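You operate a simulated robot arm through the tools that you are given. There is no shell and no other tool. Be economical: measure what you need, move in short steps, check, and stop when the job is done.

The job below is to be done with a simulated robot arm. You get a single attempt, and the scene is never put back.

JOB
Seal the box in the press and the one on the table; bag each.
Fine: use the lid press; the box now in it goes into the bag by the shelf, the table's box into the bag beside the press; lever up.

Only the result counts: the job must be done as asked and must still hold three seconds after the hand-in. Knocking over, shifting, dropping, spilling or breaking anything else fails it. Lids that push on must go on centred and level and be pressed home; caps that screw on are set level and turned clockwise until they are tight.

ROBOT AND FRAMES
A 6-joint arm with a two-finger gripper, on a carriage that runs on a rail from [-103.9, 210] to [-0.1, 0.3] (x, y) and turns from -208 to 124 degrees about z. Base frame: it is fixed where the carriage stands at the start and does not move with it; the origin is on the floor, on the carriage's upright axis, x ahead of it, y to its left, z up; the surface under the hand at the start is at about z = 77.2. Units: cm, degrees, N and s.
Its first joint turns from -166.0 to 166.0 degrees. Places, roughly: bed of the lid press [70, 0, 80]; inside of take-away bag one [40, 30, 80]; inside of take-away bag two [50, 10, 80]. Payload 2.54 kg.
The tool frame sits at the grasp point between the pads (the TCP): z along the fingers, y along the line on which they close. The tips reach 2.3 cm beyond it. Largest opening 12.6 cm; the body of the gripper starts 8.2 cm behind the TCP.
Orientation is told as [roll, pitch, yaw] about the base's x, y, z axes, in that order, counted from this pose: with the fingers straight down and closing along the base's y, the tool's x points along the base's -x, its y along +y and its z along -z.

CONTROLS
- The arm moves only by the tool nudge_tool. Its argument "plan" is text: rows parted by semicolons, each of 7 numbers parted by spaces: the shift along the base's x, y, z in units of 150 mm (1.0 is 150 mm), then the turn, a rotation vector about the base's x, y, z in units of 90 degrees (1.0 is 90 degrees), then the closure, from 0 (fully open) to 1 (shut). In form: x y z ax ay az fingers; .... A call has 1 to 10 rows; each row is the pose to reach, as a shift and turn from the pose commanded when the call began. A call with a number of a shift or a turn outside -1 to 1 is refused whole. Each row takes 0.2 s and may step no farther than 5 cm and 8.6 degrees from the row before; otherwise, or with a gripper value out of range, the whole call is refused. A pose out of reach is approached as far as the arm can. The call stops where the force on the tool passes 50 N (or 10 N more than at its start, if that is more) or the arm is blocked; 0.2 s more then pass. Each finger halts on what it meets, pressing with about 23 N; the grip force reading is that of the motor and also rises with nothing between the fingers. The clock runs only during rows and for 0.2 s after the last one: add rows that repeat a pose to give the fingers time. The reply holds the time, the measured pose of the TCP, the force on the tool along the base axes, the opening and the grip force, in the units named above and with some noise, with the torque about the TCP (base axes, N m) and any sound that the robot's microphone picked up.
- Cameras (640 x 400 px; columns grow to the right, rows downward): "scene" is now at [6.02, 21.3, 150.91]; the picture's right is [0.16, -0.99, 0.00], its down [-0.69, -0.11, -0.72] and it looks along [0.71, 0.12, -0.69] (base axes); focal length 219 px, centre (320, 200). "wrist" rides on the gripper at [8.2, 1.4, -12.2] in the tool frame; the picture's right is [-0.17, 0.99, 0.00], its down [-0.79, -0.13, -0.60] and it looks along [-0.59, -0.10, 0.80] (tool axes); focal length 243 px, centre (320, 200). There is no depth. A picture from a camera that has moved, and an enlarged one, comes with that camera's place and axes in the base frame and with its lens.
- capture(camera): a new picture of that camera. The clock stands still meanwhile.
- slide_trunk(by): slides the trunk up (or, below 0, down) by that many cm; the arm and the scene camera ride with it, the base frame stays. It gives what a move gives, with no picture.
- roll_base(legs): drives the robot by 1 to 6 legs, each [ahead, left, turn to the left] in cm, cm and degrees, along the robot's own axes; the way and the turn of a leg run together, so that a leg with both is an arc; at most 150 cm and 180 degrees a leg. The arm and the cameras ride along, it lands a little off, and it stops where it bumps. It keeps to its track: a leg is cut to what the track allows. It gives what a move gives.
- pan_tilt(pan, tilt): turns the head with the scene camera to pan (to the left, within 120 degrees either way) and tilt (down, from -29 to 69), counted from straight ahead of the robot. It gives what a move gives.
- zoom(camera, box): a new picture of the part [left, top, right, bottom] of that camera's present view, enlarged. The clock stands still meanwhile.
- sign_off(): hands the job in; it is judged then, once.

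Work in short steps. Places have to be worked out from the pictures, the camera data and where the tool is seen: move nearer, look again, correct. Check each grasp and each placing, and mend what went wrong. You have 120 turns and 78 pictures in all, those below and enlarged ones among them. Open the gripper and draw the arm clear of the work before you hand the job in, unless the task says otherwise; then end with one line.

The tools are called after ">>>" as a command line: name --argument value ..., lists and objects as JSON in quotes. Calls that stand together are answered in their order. nudge_tool: Moves the arm, as the interface text tells. Its arguments: {"type":"object","properties":{"plan":{"type":"string"}},"required":["plan"]} The other tools are called the same way: slide_trunk (by) slides the trunk up or down; roll_base (legs) drives the base; pan_tilt (pan, tilt) turns the head that bears the scene camera; capture (camera) takes a picture; zoom (camera, box) takes an enlarged picture of a part of a camera's view; sign_off () hands the job in.

At the start:

```text
time_s: 0.0
eef_pos: [48.96, 10.44, 130.54]
ee_rot: [0.0, 0.0, 0.0]
wrist_force: [0.2, 0.6, -0.7]
moment: [0.02, -0.01, 0.02]
finger_gap: 12.6
grip_force: 0.1
trunk travel left (down, up): [-32.5, 16.5]
robot x, y, heading: [0.04, 0.08, 0.2]
head pan, tilt: [9.2, 44.0]
```

scene: 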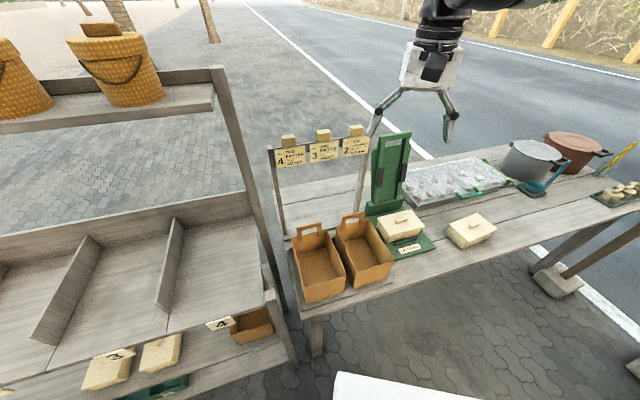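
wrist: 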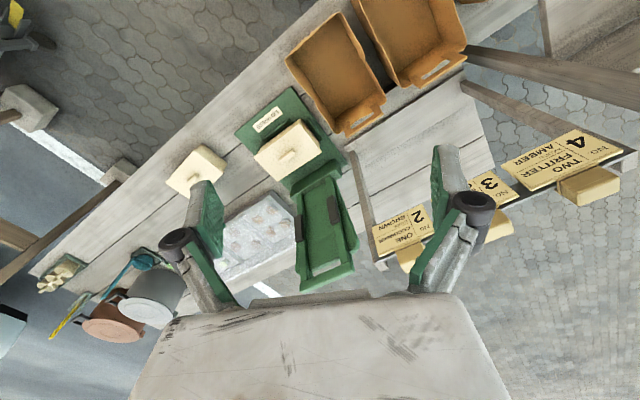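

I'll look closely at the press, boxes and bags first.

>>> zoom --camera "scene" --box '[260, 120, 520, 310]'

>>> zoom --camera "wrist" --box '[150, 80, 390, 300]'

>>> zoom --camera "scene" --box '[0, 260, 320, 400]'

```text
2.11 times, centred on (390, 215) of scene
camera zoom: at [6.02, 21.3, 150.91], right [0.16, -0.99, 0.0], down [-0.69, -0.11, -0.72], along [0.71, 0.12, -0.69], focal length 462 px, centre (173, 168)
```

zoom: 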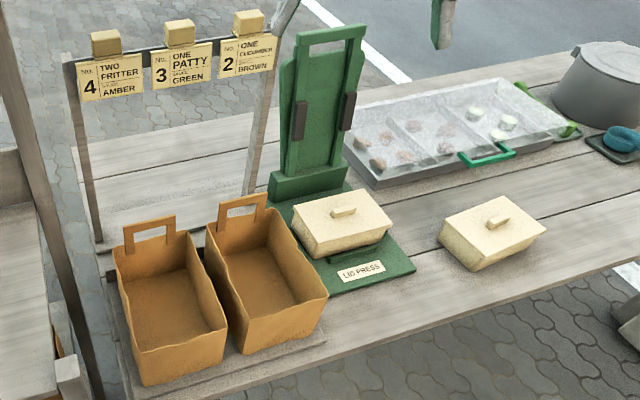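

```text
1.82 times, centred on (270, 190) of wrist
camera zoom: at [40.92, 11.89, 142.75], right [0.17, 0.99, 0.0], down [0.79, -0.13, 0.6], along [0.59, -0.1, -0.8], focal length 441 px, centre (411, 218)
```

zoom: 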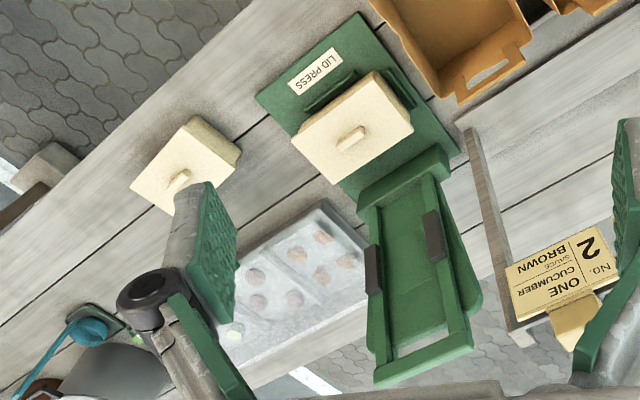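

```text
2.00 times, centred on (160, 330) of scene
camera zoom: at [6.02, 21.3, 150.91], right [0.16, -0.99, 0.0], down [-0.69, -0.11, -0.72], along [0.71, 0.12, -0.69], focal length 439 px, centre (640, -60)
```

zoom: 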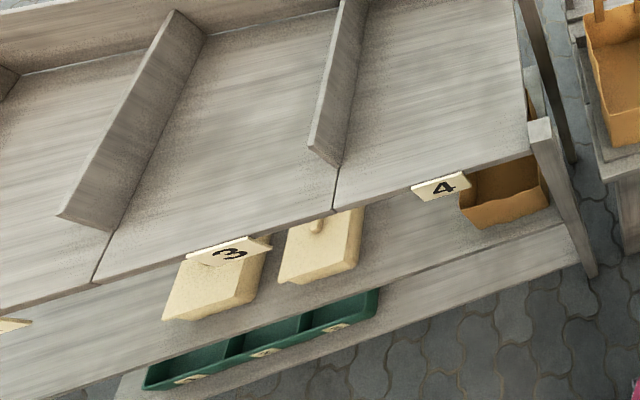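

Rough estimates: press box near [69,-1], table box near [69,-28], table turned about 26° from the base. I lower the hand and shift right to see press and boxes nearer.

>>> nudge_tool --plan "-0.1 -0.25 -0.3 0 0 0 0; -0.2 -0.5 -0.6 0 0 0 0; -0.3 -0.75 -0.9 0 0 0 0; -0.3 -0.8 -1 0 0 0 0"

>>> capture --camera "wrist"

```text
refused: row 1 steps farther than a row can; nothing moved
```

```text
72 pictures are left
camera wrist: at [40.92, 11.89, 142.75], right [0.17, 0.99, 0.0], down [0.79, -0.13, 0.6], along [0.59, -0.1, -0.8], focal length 243 px, centre (320, 200)
```

wrist: 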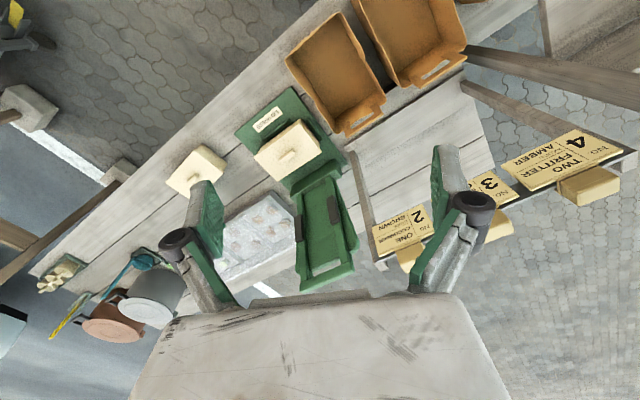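

The step was too long; I use smaller rows.

>>> nudge_tool --plan "-0.05 -0.16 -0.2 0 0 0 0; -0.1 -0.32 -0.4 0 0 0 0; -0.15 -0.48 -0.6 0 0 0 0; -0.2 -0.64 -0.8 0 0 0 0; -0.2 -0.8 -1 0 0 0 0"

>>> capture --camera "wrist"

```text
time_s: 1.2
eef_pos: [45.82, -1.57, 115.58]
ee_rot: [0.0, 0.0, 0.0]
wrist_force: [-0.5, 0.3, 0.9]
moment: [0.02, -0.04, -0.01]
finger_gap: 12.59
grip_force: 0.1
trunk travel left (down, up): [-32.5, 16.5]
robot x, y, heading: [-0.33, 0.07, -0.1]
head pan, tilt: [9.2, 44.0]
```

```text
71 pictures are left
camera wrist: at [37.72, -0.15, 127.82], right [0.17, 0.99, 0.0], down [0.79, -0.13, 0.6], along [0.59, -0.1, -0.8], focal length 243 px, centre (320, 200)
```

wrist: 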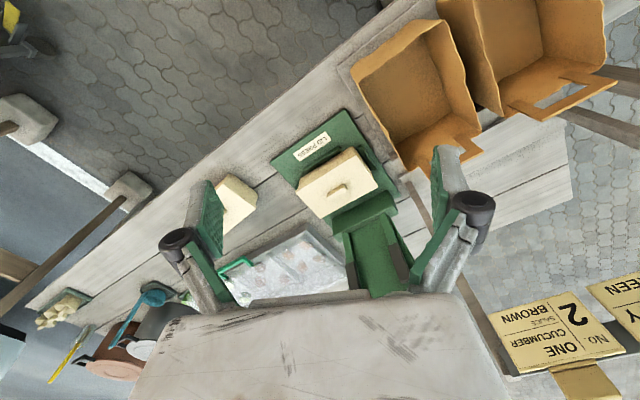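

Good view. Zoom on the press box and the bags.

>>> zoom --camera "wrist" --box '[190, 90, 430, 240]'

>>> zoom --camera "wrist" --box '[340, 0, 640, 188]'

```text
2.67 times, centred on (310, 165) of wrist
camera zoom: at [37.72, -0.15, 127.82], right [0.17, 0.99, 0.0], down [0.79, -0.13, 0.6], along [0.59, -0.1, -0.8], focal length 647 px, centre (347, 293)
```

zoom: 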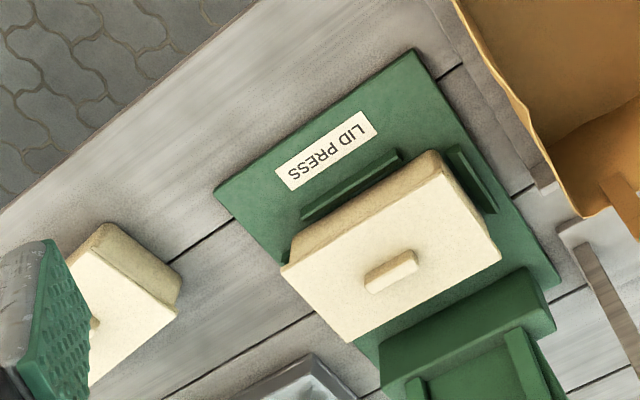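

```text
2.13 times, centred on (490, 94) of wrist
camera zoom: at [37.72, -0.15, 127.82], right [0.17, 0.99, 0.0], down [0.79, -0.13, 0.6], along [0.59, -0.1, -0.8], focal length 516 px, centre (-42, 426)
```

zoom: 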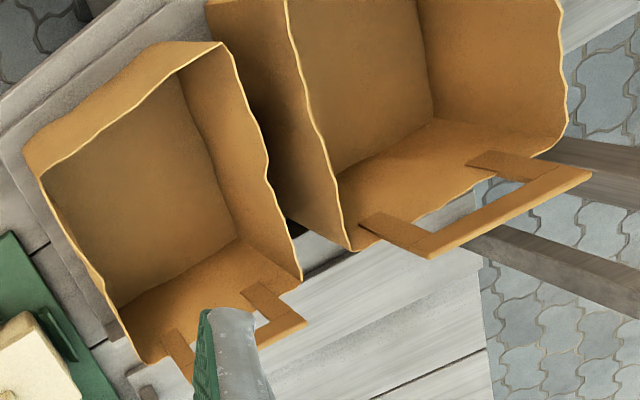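

The lid is about 14.5×9.4 cm, its long side along the table. The lever leans back with its handle near [88,6,110]. I turn the tool to yaw ~116 so that it closes across the table, and move right of the lever to look at it.

>>> nudge_tool --plan "0.2 -0.1 0.1 0 0 0.09 0; 0.4 -0.2 0.2 0 0 0.18 0; 0.6 -0.3 0.3 0 0 0.27 0; 0.8 -0.4 0.3 0 0 0.36 0; 1 -0.5 0.3 0 0 0.45 0; 1 -0.6 0.3 0 0 0.54 0; 1 -0.7 0.3 0 0 0.63 0"

>>> nudge_tool --plan "0.2 -0.05 0 0 0 0.09 0; 0.4 -0.1 0 0 0 0.18 0; 0.6 -0.1 0 0 0 0.27 0; 0.8 -0.1 0 0 0 0.36 0; 1 -0.1 0 0 0 0.45 0; 1 -0.1 0 0 0 0.54 0; 1 -0.1 0 0 0 0.622 0; 1 -0.1 0 0 0 0.662 0"

>>> capture --camera "wrist"

>>> capture --camera "scene"

```text
time_s: 2.8
eef_pos: [60.89, -12.16, 120.0]
ee_rot: [0.0, 0.0, 56.9]
wrist_force: [-0.2, 0.4, 0.6]
moment: [0.02, 0.01, 0.01]
finger_gap: 12.58
grip_force: 0.1
trunk travel left (down, up): [-32.5, 16.5]
robot x, y, heading: [0.11, 0.2, 0.1]
head pan, tilt: [9.2, 44.0]
```

```text
time_s: 4.6
eef_pos: [76.11, -13.58, 120.02]
ee_rot: [0.0, 0.0, 116.4]
wrist_force: [0.4, -0.6, -0.3]
moment: [0.02, 0.02, -0.01]
finger_gap: 12.59
grip_force: 0.1
trunk travel left (down, up): [-32.5, 16.5]
robot x, y, heading: [0.04, -0.26, -0.3]
head pan, tilt: [9.2, 44.0]
```

```text
68 pictures are left
camera wrist: at [78.56, -21.52, 132.29], right [-0.96, -0.29, 0.0], down [-0.23, 0.77, 0.6], along [-0.17, 0.57, -0.8], focal length 243 px, centre (320, 200)
```

wrist: 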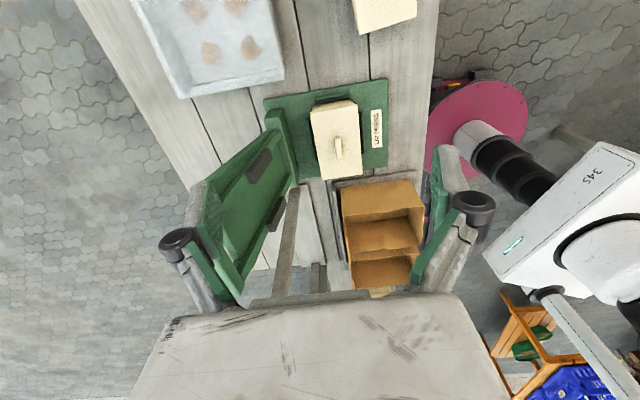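

```text
67 pictures are left
camera scene: at [6.03, 21.3, 150.91], right [0.16, -0.99, 0.0], down [-0.69, -0.11, -0.72], along [0.71, 0.12, -0.69], focal length 219 px, centre (320, 200)
```

scene: 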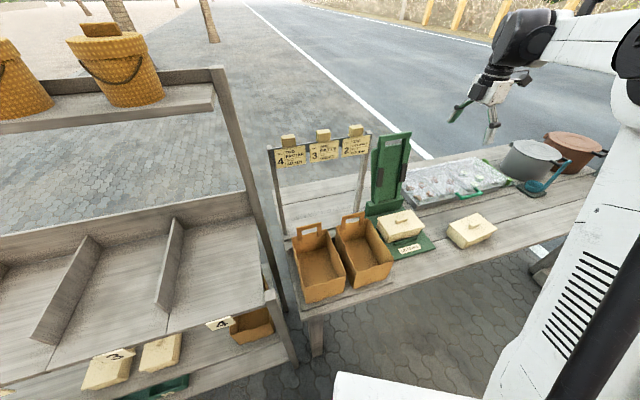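

Zoom on lever and press from both cameras.

>>> zoom --camera "wrist" --box '[180, 70, 420, 300]'

>>> zoom --camera "scene" --box '[330, 120, 510, 270]'

```text
1.74 times, centred on (300, 185) of wrist
camera zoom: at [78.56, -21.52, 132.29], right [-0.96, -0.29, 0.0], down [-0.23, 0.77, 0.6], along [-0.17, 0.57, -0.8], focal length 422 px, centre (355, 226)
```

zoom: 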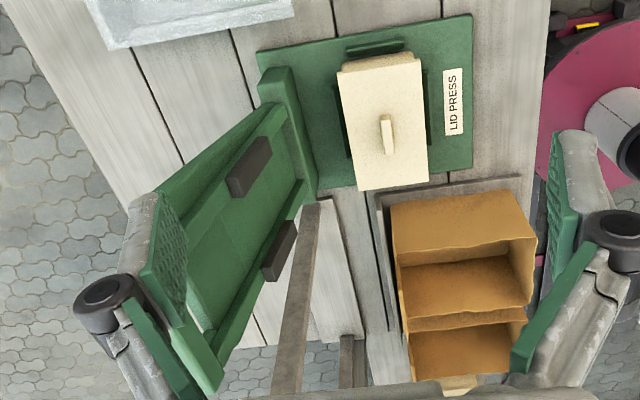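

```text
2.67 times, centred on (420, 195) of scene
camera zoom: at [6.03, 21.3, 150.91], right [0.16, -0.99, 0.0], down [-0.69, -0.11, -0.72], along [0.71, 0.12, -0.69], focal length 585 px, centre (53, 213)
```

zoom: 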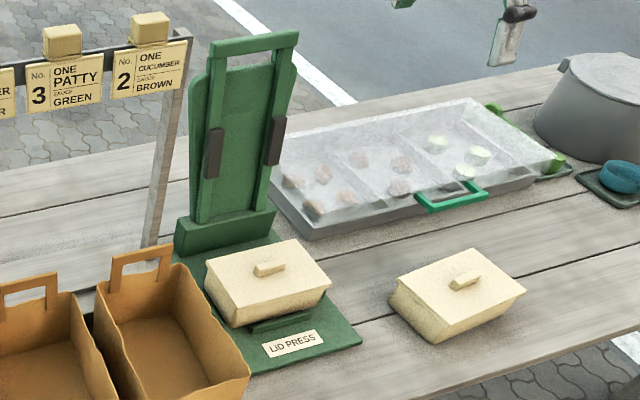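

Triangulated: handle bar centre ≈[82.5,6.2,113], hinge ≈[78.7,3.2,82], press knob ≈[68.8,-1.6,83]. I move above the handle bar and check.

>>> nudge_tool --plan "0.08 0.24 0.15 0 0 0 0; 0.17 0.5 0.2 0 0 0 0; 0.25 0.77 0.2 0 0 0 0; 0.34 1 0.2 0 0 0 0; 0.42 1 0.2 0 0 0 0"

>>> nudge_tool --plan "0 0.2 0 0 0 0 0; 0 0.3 0 0 0 0 0"

>>> capture --camera "wrist"

>>> zoom --camera "scene" --box '[330, 50, 490, 230]'

```text
time_s: 5.8
eef_pos: [82.61, 1.44, 123.22]
ee_rot: [0.0, 0.1, 116.2]
wrist_force: [0.7, 1.0, 0.2]
moment: [-0.02, 0.03, 0.01]
finger_gap: 12.62
grip_force: 0.1
trunk travel left (down, up): [-32.5, 16.5]
robot x, y, heading: [0.03, -0.08, -0.0]
head pan, tilt: [9.2, 44.0]
```

```text
time_s: 6.4
eef_pos: [82.56, 6.02, 122.99]
ee_rot: [-0.1, 0.0, 116.4]
wrist_force: [0.0, 0.4, -0.1]
moment: [-0.04, 0.02, 0.01]
finger_gap: 12.61
grip_force: 0.0
trunk travel left (down, up): [-32.5, 16.5]
robot x, y, heading: [-0.08, 0.03, -0.0]
head pan, tilt: [9.2, 44.0]
```

```text
64 pictures are left
camera wrist: at [85.08, -1.89, 135.24], right [-0.96, -0.29, 0.0], down [-0.23, 0.77, 0.6], along [-0.17, 0.57, -0.8], focal length 243 px, centre (320, 200)
```

wrist: 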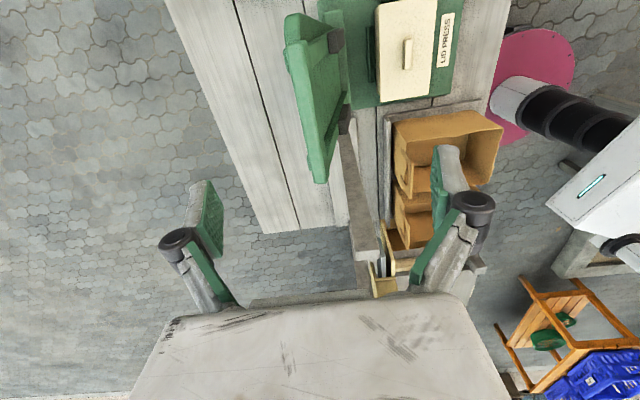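

```text
2.22 times, centred on (410, 140) of scene
camera zoom: at [6.04, 21.34, 150.9], right [0.16, -0.99, 0.0], down [-0.69, -0.11, -0.72], along [0.71, 0.12, -0.69], focal length 488 px, centre (120, 333)
```

zoom: 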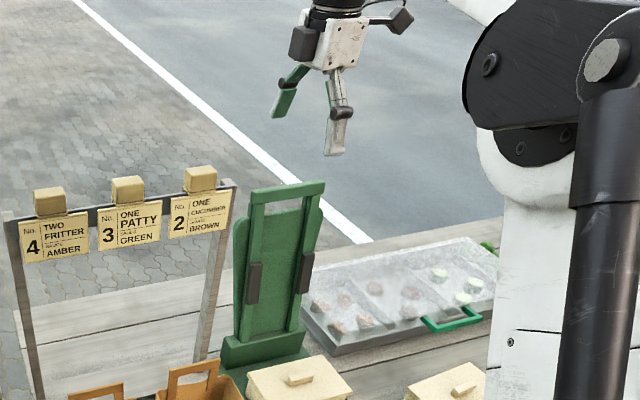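

Bar refined to ≈[83.7,5.6,112]. I descend straddling it, then partly close.

>>> nudge_tool --plan "0.08 -0.03 -0.25 0 0 0 0; 0.08 -0.03 -0.5 0 0 0 0.1; 0.08 -0.03 -0.7 0 0 0 0.3; 0.08 -0.03 -0.7 0 0 0 0.5; 0.08 -0.03 -0.7 0 0 0 0.55"

>>> capture --camera "wrist"

>>> zoom --camera "scene" --box '[330, 50, 490, 230]'

```text
time_s: 7.6
eef_pos: [83.6, 5.77, 112.51]
ee_rot: [0.0, 0.0, 116.4]
wrist_force: [0.1, -0.5, -0.2]
moment: [-0.01, 0.02, 0.0]
finger_gap: 5.68
grip_force: 0.1
trunk travel left (down, up): [-32.5, 16.5]
robot x, y, heading: [0.28, 0.03, 0.3]
head pan, tilt: [9.2, 44.0]
```

```text
62 pictures are left
camera wrist: at [86.05, -2.21, 124.73], right [-0.96, -0.29, 0.0], down [-0.23, 0.77, 0.6], along [-0.17, 0.57, -0.8], focal length 243 px, centre (320, 200)
```

wrist: 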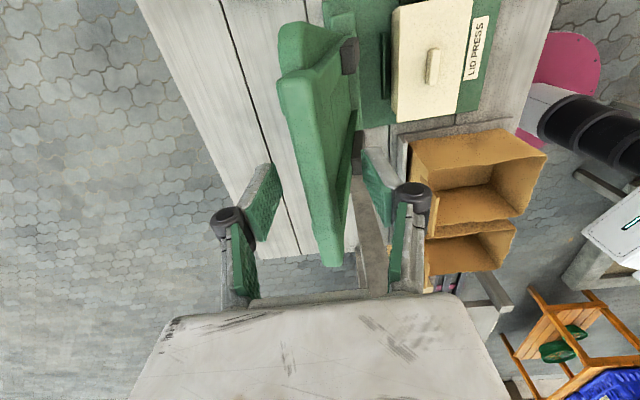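

```text
2.22 times, centred on (410, 140) of scene
camera zoom: at [6.02, 21.29, 150.91], right [0.16, -0.99, 0.0], down [-0.69, -0.11, -0.72], along [0.71, 0.12, -0.69], focal length 488 px, centre (120, 333)
```

zoom: 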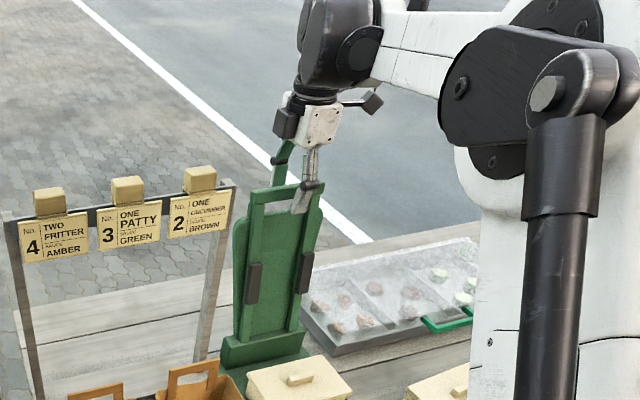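

The bar sits between the fingers. I pull it forward to about vertical and see the force.

>>> nudge_tool --plan "-0.09 -0.044 0.01 0 0 0 0.6; -0.18 -0.089 0.02 0 0 0 0.6; -0.27 -0.133 0.02 0 0 0 0.6; -0.36 -0.178 0.02 0 0 0 0.6; -0.45 -0.222 0.02 0 0 0 0.6"

>>> zoom --camera "scene" --box '[310, 70, 490, 260]'

```text
time_s: 8.8
eef_pos: [76.84, 2.25, 112.65]
ee_rot: [0.0, 0.0, 116.3]
wrist_force: [0.2, 0.2, 0.1]
moment: [-0.03, 0.03, 0.0]
finger_gap: 5.03
grip_force: 0.1
trunk travel left (down, up): [-32.5, 16.5]
robot x, y, heading: [0.12, -0.06, -0.3]
head pan, tilt: [9.2, 44.0]
```

```text
2.11 times, centred on (400, 165) of scene
camera zoom: at [6.02, 21.3, 150.91], right [0.16, -0.99, 0.0], down [-0.69, -0.11, -0.72], along [0.71, 0.12, -0.69], focal length 462 px, centre (152, 274)
```

zoom: 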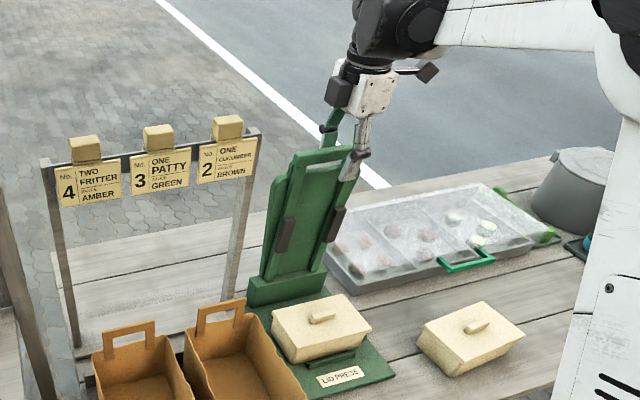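

Lever follows freely. Continue along the arc to about 25° forward.

>>> nudge_tool --plan "-0.137 -0.068 -0.02 0 0 0 0.6; -0.293 -0.145 -0.043 0 0 0 0.6; -0.448 -0.222 -0.077 0 0 0 0.6; -0.597 -0.296 -0.13 0 0 0 0.6; -0.747 -0.37 -0.2 0 0 0 0.6"

>>> zoom --camera "scene" --box '[310, 70, 490, 260]'

```text
time_s: 10.0
eef_pos: [65.58, -3.12, 109.77]
ee_rot: [-0.1, 0.0, 116.3]
wrist_force: [0.4, 0.4, 0.6]
moment: [0.01, 0.01, 0.03]
finger_gap: 5.03
grip_force: 0.1
trunk travel left (down, up): [-32.5, 16.5]
robot x, y, heading: [0.0, 0.23, 0.3]
head pan, tilt: [9.2, 44.0]
```

```text
2.11 times, centred on (400, 165) of scene
camera zoom: at [6.03, 21.31, 150.91], right [0.16, -0.99, 0.0], down [-0.69, -0.11, -0.72], along [0.71, 0.12, -0.69], focal length 462 px, centre (152, 274)
```

zoom: 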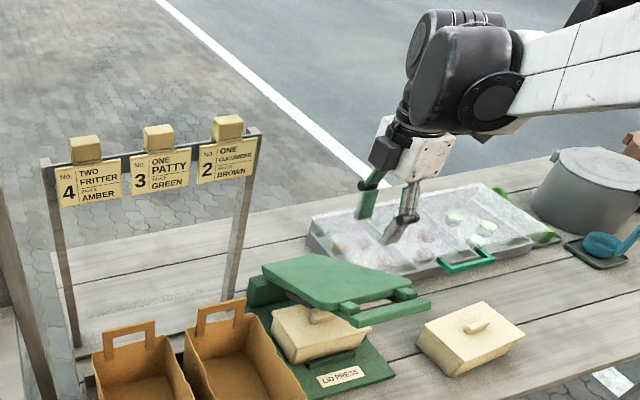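

The lever ran ahead of the fingers and now stands about half-way. I wait a bit to see if it is still falling.

>>> nudge_tool --plan "0 0 0 0 0 0 0.6; 0 0 0 0 0 0 0.6"

>>> zoom --camera "scene" --box '[310, 70, 490, 260]'

>>> capture --camera "wrist"

```text
time_s: 10.6
eef_pos: [65.5, -3.11, 109.78]
ee_rot: [0.1, -0.1, 116.3]
wrist_force: [-0.1, -0.1, 1.0]
moment: [0.03, -0.01, 0.0]
finger_gap: 5.04
grip_force: 0.0
trunk travel left (down, up): [-32.5, 16.5]
robot x, y, heading: [-0.02, 0.19, 0.3]
head pan, tilt: [9.2, 44.0]
```

```text
2.11 times, centred on (400, 165) of scene
camera zoom: at [6.03, 21.3, 150.91], right [0.16, -0.99, 0.0], down [-0.69, -0.11, -0.72], along [0.71, 0.12, -0.69], focal length 462 px, centre (152, 274)
```

zoom: 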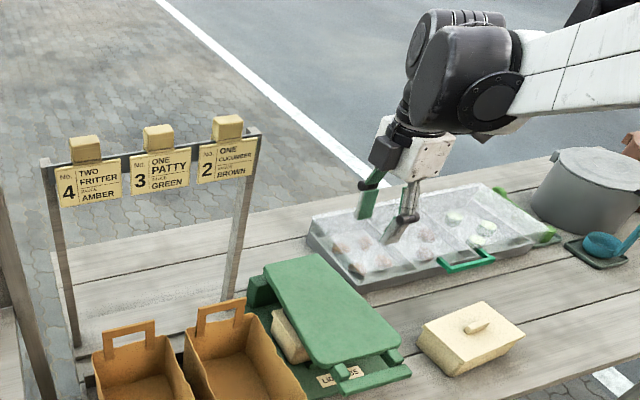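

```text
57 pictures are left
camera wrist: at [68.0, -11.05, 122.04], right [-0.96, -0.29, 0.0], down [-0.23, 0.77, 0.6], along [-0.17, 0.57, -0.8], focal length 243 px, centre (320, 200)
```

wrist: 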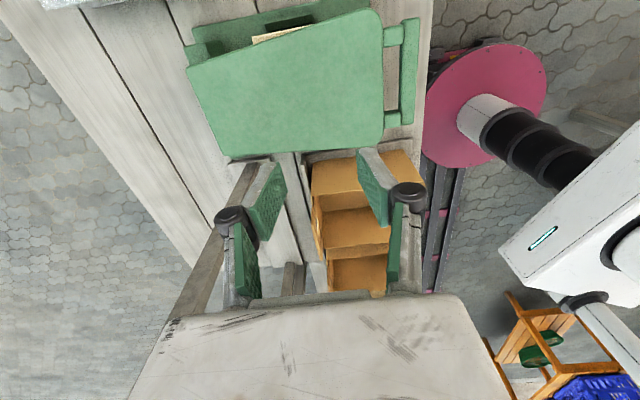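

It falls slowly, damped. I let it settle, closing the fingers meanwhile.

>>> nudge_tool --plan "0 0 0 0 0 0 1; 0 0 0 0 0 0 1; 0 0 0 0 0 0 1; 0 0 0 0 0 0 1; 0 0 0 0 0 0 1; 0 0 0 0 0 0 1"

>>> zoom --camera "scene" --box '[310, 120, 490, 260]'

>>> zoom --camera "wrist" --box '[160, 0, 460, 200]'

```text
time_s: 12.0
eef_pos: [65.55, -3.04, 109.64]
ee_rot: [0.0, 0.0, 116.3]
wrist_force: [-0.8, 0.0, -0.9]
moment: [0.01, 0.02, -0.01]
finger_gap: 0.01
grip_force: 23.1
trunk travel left (down, up): [-32.5, 16.5]
robot x, y, heading: [-0.46, -0.04, -0.0]
head pan, tilt: [9.2, 44.0]
```

```text
2.86 times, centred on (400, 190) of scene
camera zoom: at [6.02, 21.3, 150.91], right [0.16, -0.99, 0.0], down [-0.69, -0.11, -0.72], along [0.71, 0.12, -0.69], focal length 627 px, centre (91, 229)
```

zoom: 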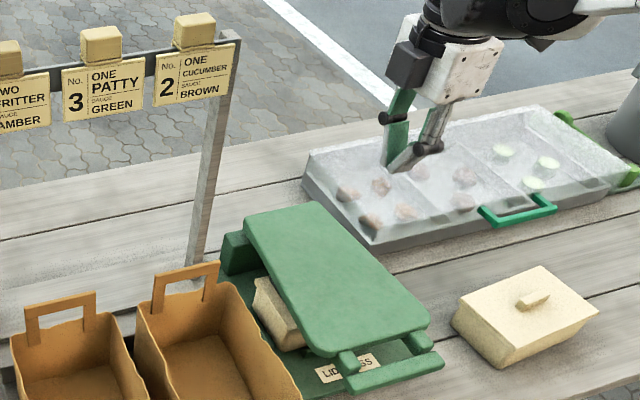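

```text
2.00 times, centred on (310, 100) of wrist
camera zoom: at [68.01, -11.05, 122.04], right [-0.96, -0.29, 0.0], down [-0.23, 0.77, 0.6], along [-0.17, 0.57, -0.8], focal length 485 px, centre (340, 400)
```

zoom: 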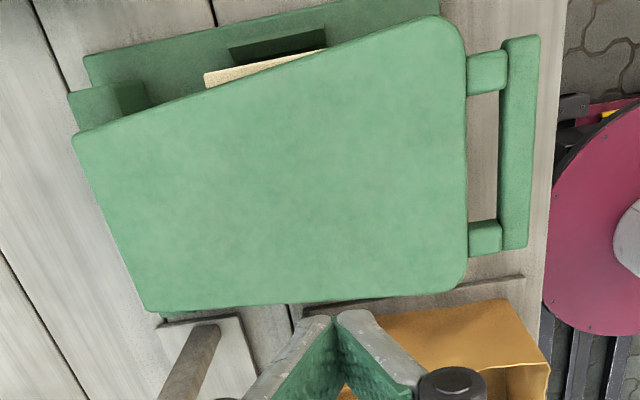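

Lever settled on the lid, bar at ≈[54.7,-9.1,84.6]. I move closed fingers over the front of the lever plate and lower toward it.

>>> nudge_tool --plan "-0.2 -0.1 0 0 0 0 1; -0.41 -0.217 -0.2 0 0 0 1; -0.41 -0.217 -0.5 0 0 0 1; -0.41 -0.217 -0.8 0 0 0 1; -0.41 -0.217 -1 0 0 0 1"

>>> capture --camera "wrist"

```text
time_s: 13.2
eef_pos: [59.37, -6.56, 94.55]
ee_rot: [-0.1, 0.0, 116.3]
wrist_force: [0.4, 0.4, 0.1]
moment: [0.0, 0.02, 0.04]
finger_gap: 0.0
grip_force: 23.3
trunk travel left (down, up): [-32.5, 16.5]
robot x, y, heading: [0.06, -0.38, -0.1]
head pan, tilt: [9.2, 44.0]
```

```text
54 pictures are left
camera wrist: at [61.91, -14.4, 106.83], right [-0.96, -0.29, 0.0], down [-0.23, 0.77, 0.6], along [-0.17, 0.57, -0.8], focal length 243 px, centre (320, 200)
```

wrist: 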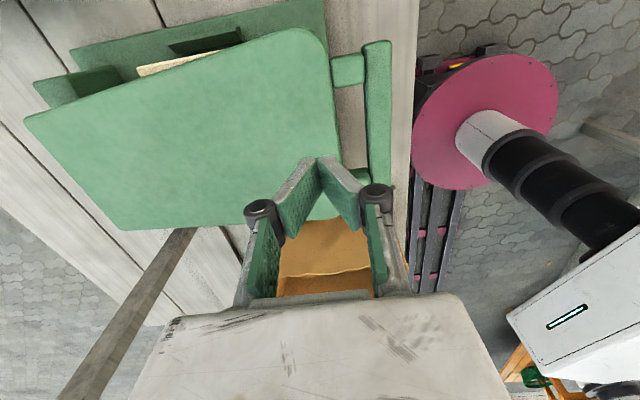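

Fingertips are over the plate's front middle. I shift slightly inward and lower slowly to contact and press.

>>> nudge_tool --plan "0.05 0.025 -0.2 0 0 0 1; 0.05 0.025 -0.3 0 0 0 1; 0.05 0.025 -0.36 0 0 0 1; 0.05 0.025 -0.42 0 0 0 1; 0.05 0.025 -0.46 0 0 0 1; 0.05 0.025 -0.5 0 0 0 1; 0.05 0.025 -0.53 0 0 0 1; 0.05 0.025 -0.56 0 0 0 1"

```text
time_s: 15.0
eef_pos: [60.12, -6.2, 86.49]
ee_rot: [0.0, -0.1, 116.3]
wrist_force: [-0.3, 0.4, 0.2]
moment: [-0.01, -0.01, 0.04]
finger_gap: 0.01
grip_force: 23.1
trunk travel left (down, up): [-32.5, 16.5]
robot x, y, heading: [0.16, 0.28, 0.1]
head pan, tilt: [9.2, 44.0]
```

No contact yet (tips at 84.2); continue down slowly.

>>> nudge_tool --plan "0 0 -0.03 0 0 0 1; 0 0 -0.06 0 0 0 1; 0 0 -0.09 0 0 0 1; 0 0 -0.12 0 0 0 1; 0 0 -0.15 0 0 0 1; 0 0 -0.18 0 0 0 1; 0 0 -0.21 0 0 0 1; 0 0 -0.24 0 0 0 1"

```text
time_s: 16.8
eef_pos: [60.28, -6.21, 82.87]
ee_rot: [0.0, 0.0, 116.3]
wrist_force: [0.2, -0.6, -0.7]
moment: [-0.01, 0.01, -0.03]
finger_gap: 0.0
grip_force: 23.0
trunk travel left (down, up): [-32.5, 16.5]
robot x, y, heading: [-0.1, 0.08, -0.2]
head pan, tilt: [9.2, 44.0]
```

Still no contact at tips 80.6; I look before going on.

>>> capture --camera "wrist"

>>> zoom --camera "scene" --box '[310, 150, 510, 290]'

```text
53 pictures are left
camera wrist: at [62.69, -14.06, 95.1], right [-0.96, -0.29, 0.0], down [-0.23, 0.77, 0.6], along [-0.17, 0.57, -0.8], focal length 243 px, centre (320, 200)
```

wrist: 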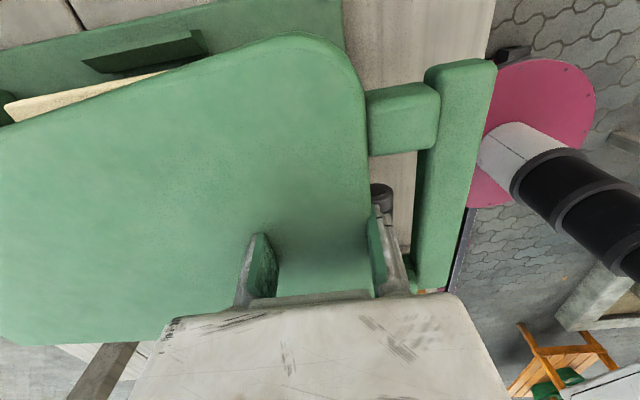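

```text
2.86 times, centred on (410, 220) of scene
camera zoom: at [6.02, 21.3, 150.91], right [0.16, -0.99, 0.0], down [-0.69, -0.11, -0.72], along [0.71, 0.12, -0.69], focal length 627 px, centre (63, 143)
```

zoom: 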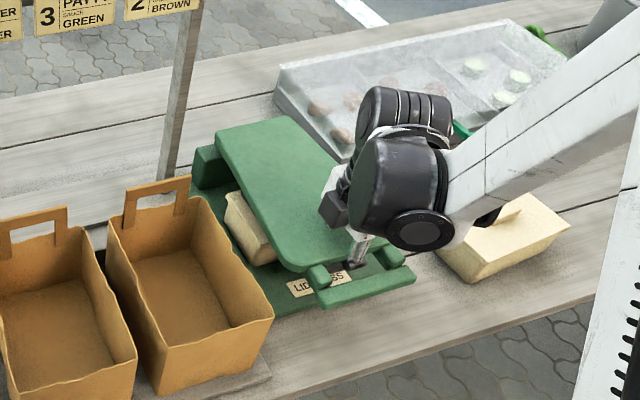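

The fingertips went through the thin lever plate without contact (only the bar seems solid). I retreat straight up, and go over the bar at [55,-9].

>>> nudge_tool --plan "0 0 0.25 0 0 0 1; 0 0 0.5 0 0 0 1; 0 0 0.7 0 0 0 1; -0.18 -0.09 0.7 0 0 0 1; -0.352 -0.186 0.7 0 0 0 1"

>>> capture --camera "wrist"

```text
time_s: 18.0
eef_pos: [55.09, -8.99, 93.36]
ee_rot: [0.0, -0.1, 116.3]
wrist_force: [0.4, 0.2, -0.5]
moment: [-0.03, 0.0, -0.01]
finger_gap: 0.0
grip_force: 22.9
trunk travel left (down, up): [-32.5, 16.5]
robot x, y, heading: [0.2, -0.44, 0.1]
head pan, tilt: [9.2, 44.0]
```

```text
51 pictures are left
camera wrist: at [57.54, -16.88, 105.64], right [-0.96, -0.29, 0.0], down [-0.23, 0.77, 0.6], along [-0.17, 0.57, -0.8], focal length 243 px, centre (320, 200)
```

wrist: 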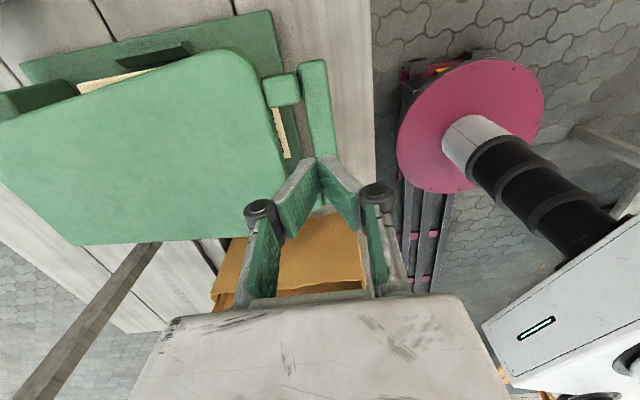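

The tips are right above the bar. I lower slowly to press it.

>>> nudge_tool --plan "0 0 -0.15 0 0 0 1; 0 0 -0.3 0 0 0 1; 0 0 -0.33 0 0 0 1; 0 0 -0.36 0 0 0 1; 0 0 -0.39 0 0 0 1; 0 0 -0.42 0 0 0 1; 0 0 -0.45 0 0 0 1; 0 0 -0.48 0 0 0 1; 0 0 -0.51 0 0 0 1"

```text
time_s: 19.2
eef_pos: [55.03, -9.0, 87.77]
ee_rot: [-0.2, 0.1, 116.4]
wrist_force: [-0.6, 0.6, 41.9]
moment: [0.11, -0.07, 0.03]
finger_gap: 0.59
grip_force: 28.7
trunk travel left (down, up): [-32.5, 16.5]
robot x, y, heading: [-0.08, -0.28, -0.1]
head pan, tilt: [9.2, 44.0]
stopped in row 6: the force on the tool passed its limit at 63 N (the readings are from after the stop); the commanded pose is now the measured one
```

Contact on the bar at tips 85.5, ~42–63 N. I press further in tiny steps.

>>> nudge_tool --plan "0 0 -0.01 0 0 0 1; 0 0 -0.02 0 0 0 1; 0 0 -0.03 0 0 0 1; 0 0 -0.04 0 0 0 1; 0 0 -0.05 0 0 0 1; 0 0 -0.06 0 0 0 1"

```text
time_s: 19.6
eef_pos: [55.02, -9.07, 87.72]
ee_rot: [-0.2, 0.1, 116.4]
wrist_force: [-2.5, 1.2, 44.4]
moment: [0.07, -0.01, 0.02]
finger_gap: 0.59
grip_force: 28.5
trunk travel left (down, up): [-32.5, 16.5]
robot x, y, heading: [0.29, 0.06, 0.2]
head pan, tilt: [9.2, 44.0]
stopped in row 1: the force on the tool passed its limit at 57 N (the readings are from after the stop); the commanded pose is now the measured one
```

Rigid. I look at the lid and lever.

>>> zoom --camera "scene" --box '[340, 190, 460, 280]'

>>> capture --camera "wrist"

```text
4.44 times, centred on (400, 235) of scene
camera zoom: at [5.75, 21.34, 150.93], right [0.16, -0.99, 0.0], down [-0.68, -0.11, -0.72], along [0.71, 0.12, -0.69], focal length 975 px, centre (-36, 44)
```

zoom: 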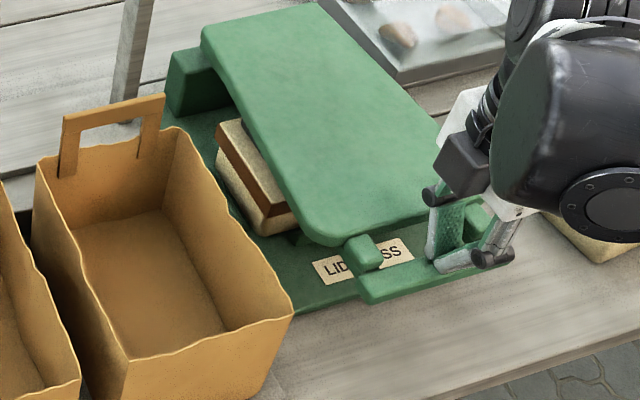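

```text
49 pictures are left
camera wrist: at [57.4, -16.94, 100.07], right [-0.96, -0.29, 0.0], down [-0.23, 0.77, 0.6], along [-0.17, 0.57, -0.8], focal length 243 px, centre (320, 200)
```

wrist: 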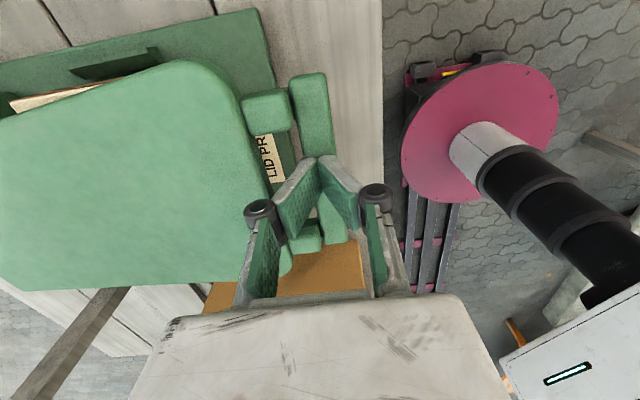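

Lever hasn't visibly moved since it settled. I ramp the force more finely.

>>> nudge_tool --plan "0 0 -0.003 0 0 0 1; 0 0 -0.006 0 0 0 1; 0 0 -0.009 0 0 0 1; 0 0 -0.012 0 0 0 1; 0 0 -0.015 0 0 0 1; 0 0 -0.018 0 0 0 1; 0 0 -0.021 0 0 0 1; 0 0 -0.024 0 0 0 1"

```text
time_s: 20.0
eef_pos: [55.0, -9.0, 87.81]
ee_rot: [-0.2, 0.2, 116.4]
wrist_force: [-4.2, 0.5, 43.9]
moment: [0.11, 0.02, -0.01]
finger_gap: 0.58
grip_force: 28.0
trunk travel left (down, up): [-32.5, 16.5]
robot x, y, heading: [-0.06, 0.14, -0.1]
head pan, tilt: [9.2, 44.0]
stopped in row 2: the force on the tool passed its limit at 56 N (the readings are from after the stop); the commanded pose is now the measured one
```

I try adding force with a small trunk slide down.

>>> slide_trunk --by -0.2

```text
time_s: 20.3
eef_pos: [54.93, -9.05, 87.81]
ee_rot: [-0.2, 0.2, 116.4]
wrist_force: [-4.6, 0.2, 40.7]
moment: [0.12, 0.01, 0.0]
finger_gap: 0.63
grip_force: 28.4
trunk travel left (down, up): [-32.5, 16.5]
robot x, y, heading: [0.17, 0.01, 0.0]
head pan, tilt: [9.2, 44.0]
stopped: the force on the tool passed its limit at 59 N (the readings are from after the stop); the commanded pose is now the measured one
```

Limit is the same. The lever is about horizontal, so the lid may already be home; I need to lift the lever and look. First back off and open to straddle the bar.

>>> nudge_tool --plan "0 0 0.2 0 0 0 1; 0 0 0.3 0 0 0 0.8; 0 0 0.3 0 0 0 0.6; 0 0 0.3 0 0 0 0.6; 0 0 0 0 0 0 0.6; 0 0 -0.22 0 0 0 0.6; 0 0 -0.22 0 0 0 0.6"

>>> capture --camera "wrist"

```text
time_s: 21.9
eef_pos: [55.04, -8.99, 84.02]
ee_rot: [-0.1, 0.1, 116.3]
wrist_force: [0.2, 0.3, -0.8]
moment: [-0.01, 0.01, -0.01]
finger_gap: 5.03
grip_force: 0.1
trunk travel left (down, up): [-32.5, 16.5]
robot x, y, heading: [-0.22, 0.17, -0.1]
head pan, tilt: [9.2, 44.0]
```

```text
48 pictures are left
camera wrist: at [57.5, -16.97, 96.32], right [-0.96, -0.29, 0.0], down [-0.23, 0.77, 0.6], along [-0.17, 0.57, -0.8], focal length 243 px, centre (320, 200)
```

wrist: 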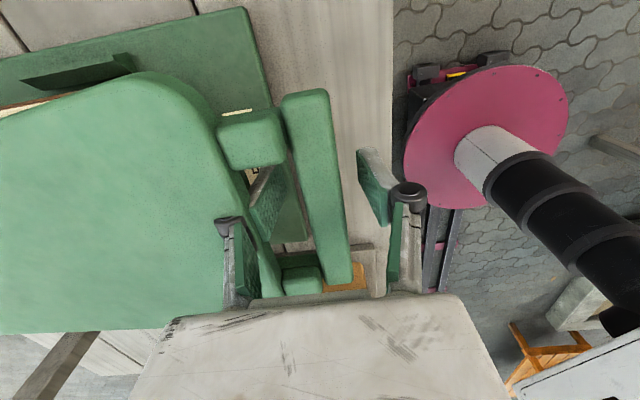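

The bar is between the fingers. Grip it and lift along the arc.

>>> nudge_tool --plan "0 0 0 0 0 0 1; 0 0 0 0 0 0 1; 0 0 0 0 0 0 1; 0.007 0.003 0.165 0 0 0 1; 0.026 0.013 0.327 0 0 0 1; 0.057 0.028 0.487 0 0 0 1; 0.102 0.05 0.647 0 0 0 1; 0.158 0.078 0.8 0 0 0 1; 0.227 0.112 0.943 0 0 0 1"

>>> capture --camera "scene"

```text
time_s: 23.9
eef_pos: [58.97, -6.99, 98.3]
ee_rot: [-0.1, 0.1, 116.5]
wrist_force: [25.7, 15.4, -23.3]
moment: [-0.87, 0.76, -0.28]
finger_gap: 0.0
grip_force: 28.2
trunk travel left (down, up): [-32.5, 16.5]
robot x, y, heading: [-0.31, -0.2, -0.1]
head pan, tilt: [9.2, 44.0]
```

```text
47 pictures are left
camera scene: at [6.35, 21.42, 150.8], right [0.16, -0.99, 0.0], down [-0.69, -0.11, -0.72], along [0.71, 0.12, -0.7], focal length 219 px, centre (320, 200)
```

scene: 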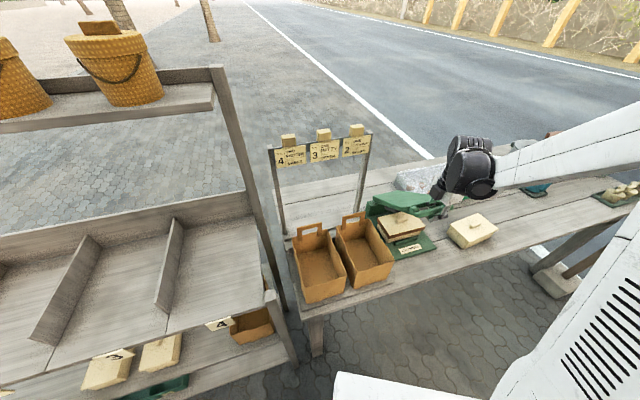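

Lever is up about half, but the gap is 0 and there's tension. Zoom.

>>> zoom --camera "scene" --box '[350, 120, 510, 270]'

>>> capture --camera "wrist"

```text
2.67 times, centred on (430, 195) of scene
camera zoom: at [6.35, 21.42, 150.8], right [0.16, -0.99, 0.0], down [-0.69, -0.11, -0.72], along [0.71, 0.12, -0.7], focal length 585 px, centre (27, 213)
```

zoom: 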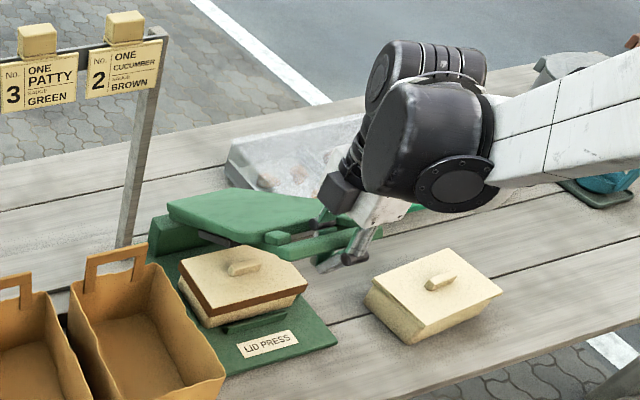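

```text
45 pictures are left
camera wrist: at [61.45, -14.99, 110.45], right [-0.96, -0.29, 0.0], down [-0.23, 0.77, 0.6], along [-0.17, 0.57, -0.8], focal length 243 px, centre (320, 200)
```

wrist: 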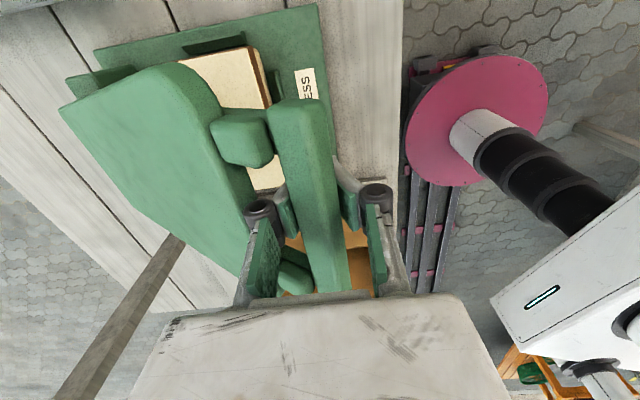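

The lid now shows a brown band all round (it looks changed – sealed). The lever hangs on the closed fingers. I continue lifting along a corrected arc to ~30° from vertical.

>>> nudge_tool --plan "0.119 0.059 0 0 0 0 1; 0.221 0.11 0.113 0 0 0 1; 0.328 0.163 0.227 0 0 0 1; 0.448 0.222 0.327 0 0 0 1; 0.57 0.283 0.413 0 0 0 1"

>>> capture --camera "wrist"

>>> zoom --camera "scene" --box '[350, 100, 510, 270]'

```text
time_s: 25.1
eef_pos: [67.33, -2.97, 104.59]
ee_rot: [0.0, 0.1, 116.4]
wrist_force: [-0.5, 0.2, -0.4]
moment: [0.04, -0.03, 0.01]
finger_gap: 0.0
grip_force: 28.3
trunk travel left (down, up): [-32.5, 16.5]
robot x, y, heading: [0.33, 0.01, -0.3]
head pan, tilt: [9.2, 44.0]
```

```text
44 pictures are left
camera wrist: at [69.69, -10.92, 116.96], right [-0.96, -0.29, 0.0], down [-0.23, 0.77, 0.6], along [-0.17, 0.57, -0.8], focal length 243 px, centre (320, 200)
```

wrist: 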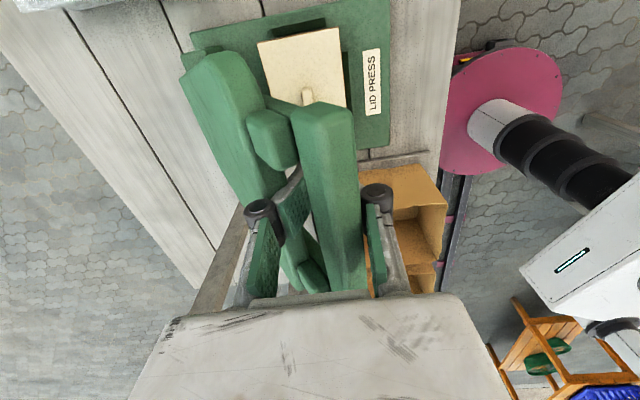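

```text
2.35 times, centred on (430, 185) of scene
camera zoom: at [6.01, 21.29, 150.86], right [0.16, -0.99, 0.0], down [-0.69, -0.11, -0.72], along [0.71, 0.12, -0.69], focal length 516 px, centre (61, 235)
```

zoom: 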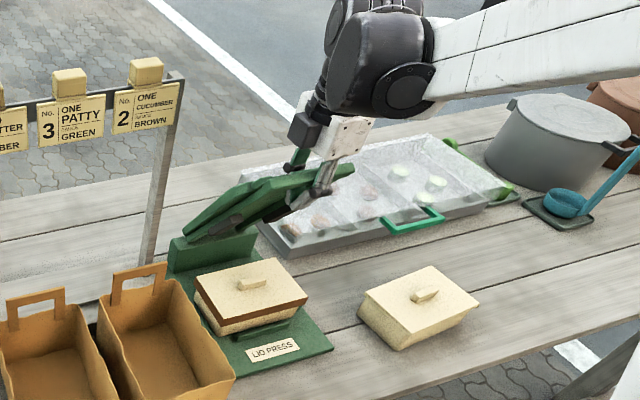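

Captured well: bar held in the V above the closed fingers. Continue the arc past vertical.

>>> nudge_tool --plan "0.143 0.071 0.067 0 0 0 1; 0.28 0.139 0.133 0 0 0 1; 0.424 0.21 0.18 0 0 0 1; 0.567 0.281 0.22 0 0 0 1; 0.71 0.352 0.24 0 0 0 1; 0.86 0.426 0.247 0 0 0 1; 0.98 0.486 0.243 0 0 0 1"

>>> nudge_tool --plan "0.07 0.035 0 0 0 0 1; 0.14 0.07 -0.005 0 0 0 1; 0.2 0.1 -0.01 0 0 0 1"

>>> zoom --camera "scene" --box '[330, 50, 490, 260]'

```text
time_s: 26.7
eef_pos: [81.82, 4.03, 108.48]
ee_rot: [-0.1, 0.1, 116.3]
wrist_force: [-1.0, -0.6, 0.2]
moment: [-0.01, -0.01, -0.03]
finger_gap: 0.0
grip_force: 28.4
trunk travel left (down, up): [-32.5, 16.5]
robot x, y, heading: [0.26, -0.05, 0.0]
head pan, tilt: [9.2, 44.0]
```

```text
time_s: 27.5
eef_pos: [84.81, 5.58, 108.2]
ee_rot: [0.0, 0.1, 116.4]
wrist_force: [-0.6, 0.0, 0.2]
moment: [0.01, 0.01, 0.01]
finger_gap: 0.01
grip_force: 28.6
trunk travel left (down, up): [-32.5, 16.5]
robot x, y, heading: [0.17, 0.21, 0.2]
head pan, tilt: [9.2, 44.0]
```

```text
1.90 times, centred on (410, 155) of scene
camera zoom: at [6.02, 21.3, 150.86], right [0.16, -0.99, 0.0], down [-0.69, -0.11, -0.72], along [0.71, 0.12, -0.69], focal length 418 px, centre (149, 286)
```

zoom: 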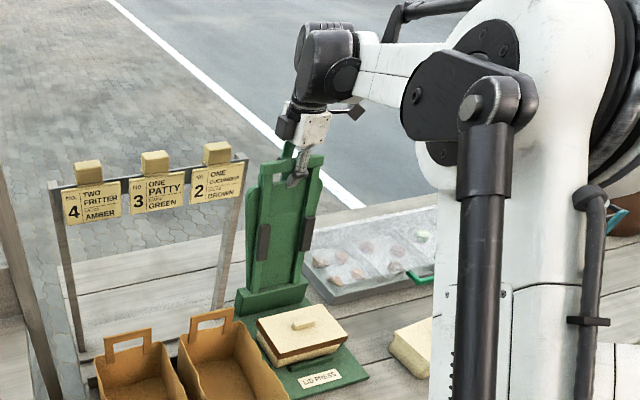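

Lever is up. Open partly and rise off the bar.

>>> nudge_tool --plan "0 0 0 0 0 0 0.6; 0 0 0 0 0 0 0.6; 0 0 0 0 0 0 0.6; 0 0 0.2 0 0 0 0.6; 0 0 0.5 0 0 0 0.6; 0 0 0.8 0 0 0 0.6; -0.2 -0.1 0.9 0 0 0 0.5; -0.5 -0.25 0.9 0 0 0 0.3"

>>> capture --camera "wrist"

>>> zoom --camera "scene" --box '[330, 120, 510, 270]'

```text
refused: row 8 steps farther than a row can; nothing moved
```

```text
41 pictures are left
camera wrist: at [87.31, -2.36, 120.39], right [-0.96, -0.29, 0.0], down [-0.23, 0.77, 0.6], along [-0.17, 0.57, -0.8], focal length 243 px, centre (320, 200)
```

wrist: 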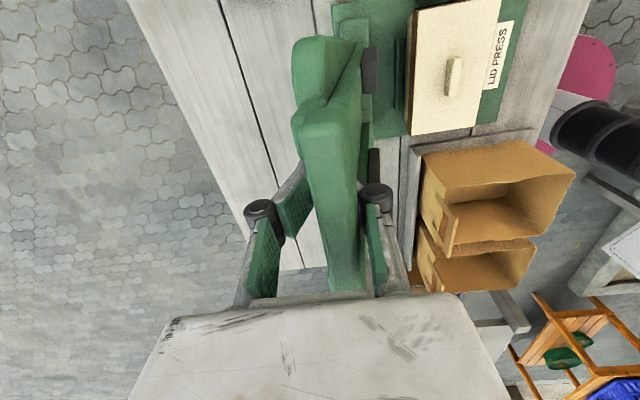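

```text
2.67 times, centred on (420, 195) of scene
camera zoom: at [6.02, 21.3, 150.86], right [0.16, -0.99, 0.0], down [-0.69, -0.11, -0.72], along [0.71, 0.12, -0.69], focal length 585 px, centre (53, 213)
```

zoom: 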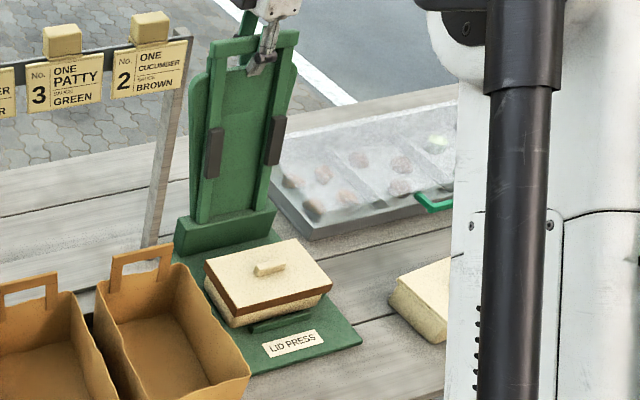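

The box sits in the same place, with an even brown band: sealed. Now rise off the bar.

>>> nudge_tool --plan "0 0 0 0 0 0 0.6; 0 0 0 0 0 0 0.6; 0 0 0 0 0 0 0.6; 0 0 0.2 0 0 0 0.6; 0 0 0.5 0 0 0 0.6; 0 0 0.8 0 0 0 0.6; -0.2 -0.1 0.9 0 0 0 0.5; -0.4 -0.2 0.9 0 0 0 0.3; -0.6 -0.3 0.9 0 0 0 0.2"

```text
time_s: 29.5
eef_pos: [76.09, 1.33, 121.32]
ee_rot: [0.0, 0.1, 116.4]
wrist_force: [0.4, 0.0, 0.6]
moment: [-0.01, 0.01, -0.03]
finger_gap: 10.06
grip_force: 0.1
trunk travel left (down, up): [-32.5, 16.5]
robot x, y, heading: [0.39, 0.47, 0.1]
head pan, tilt: [9.2, 44.0]
```

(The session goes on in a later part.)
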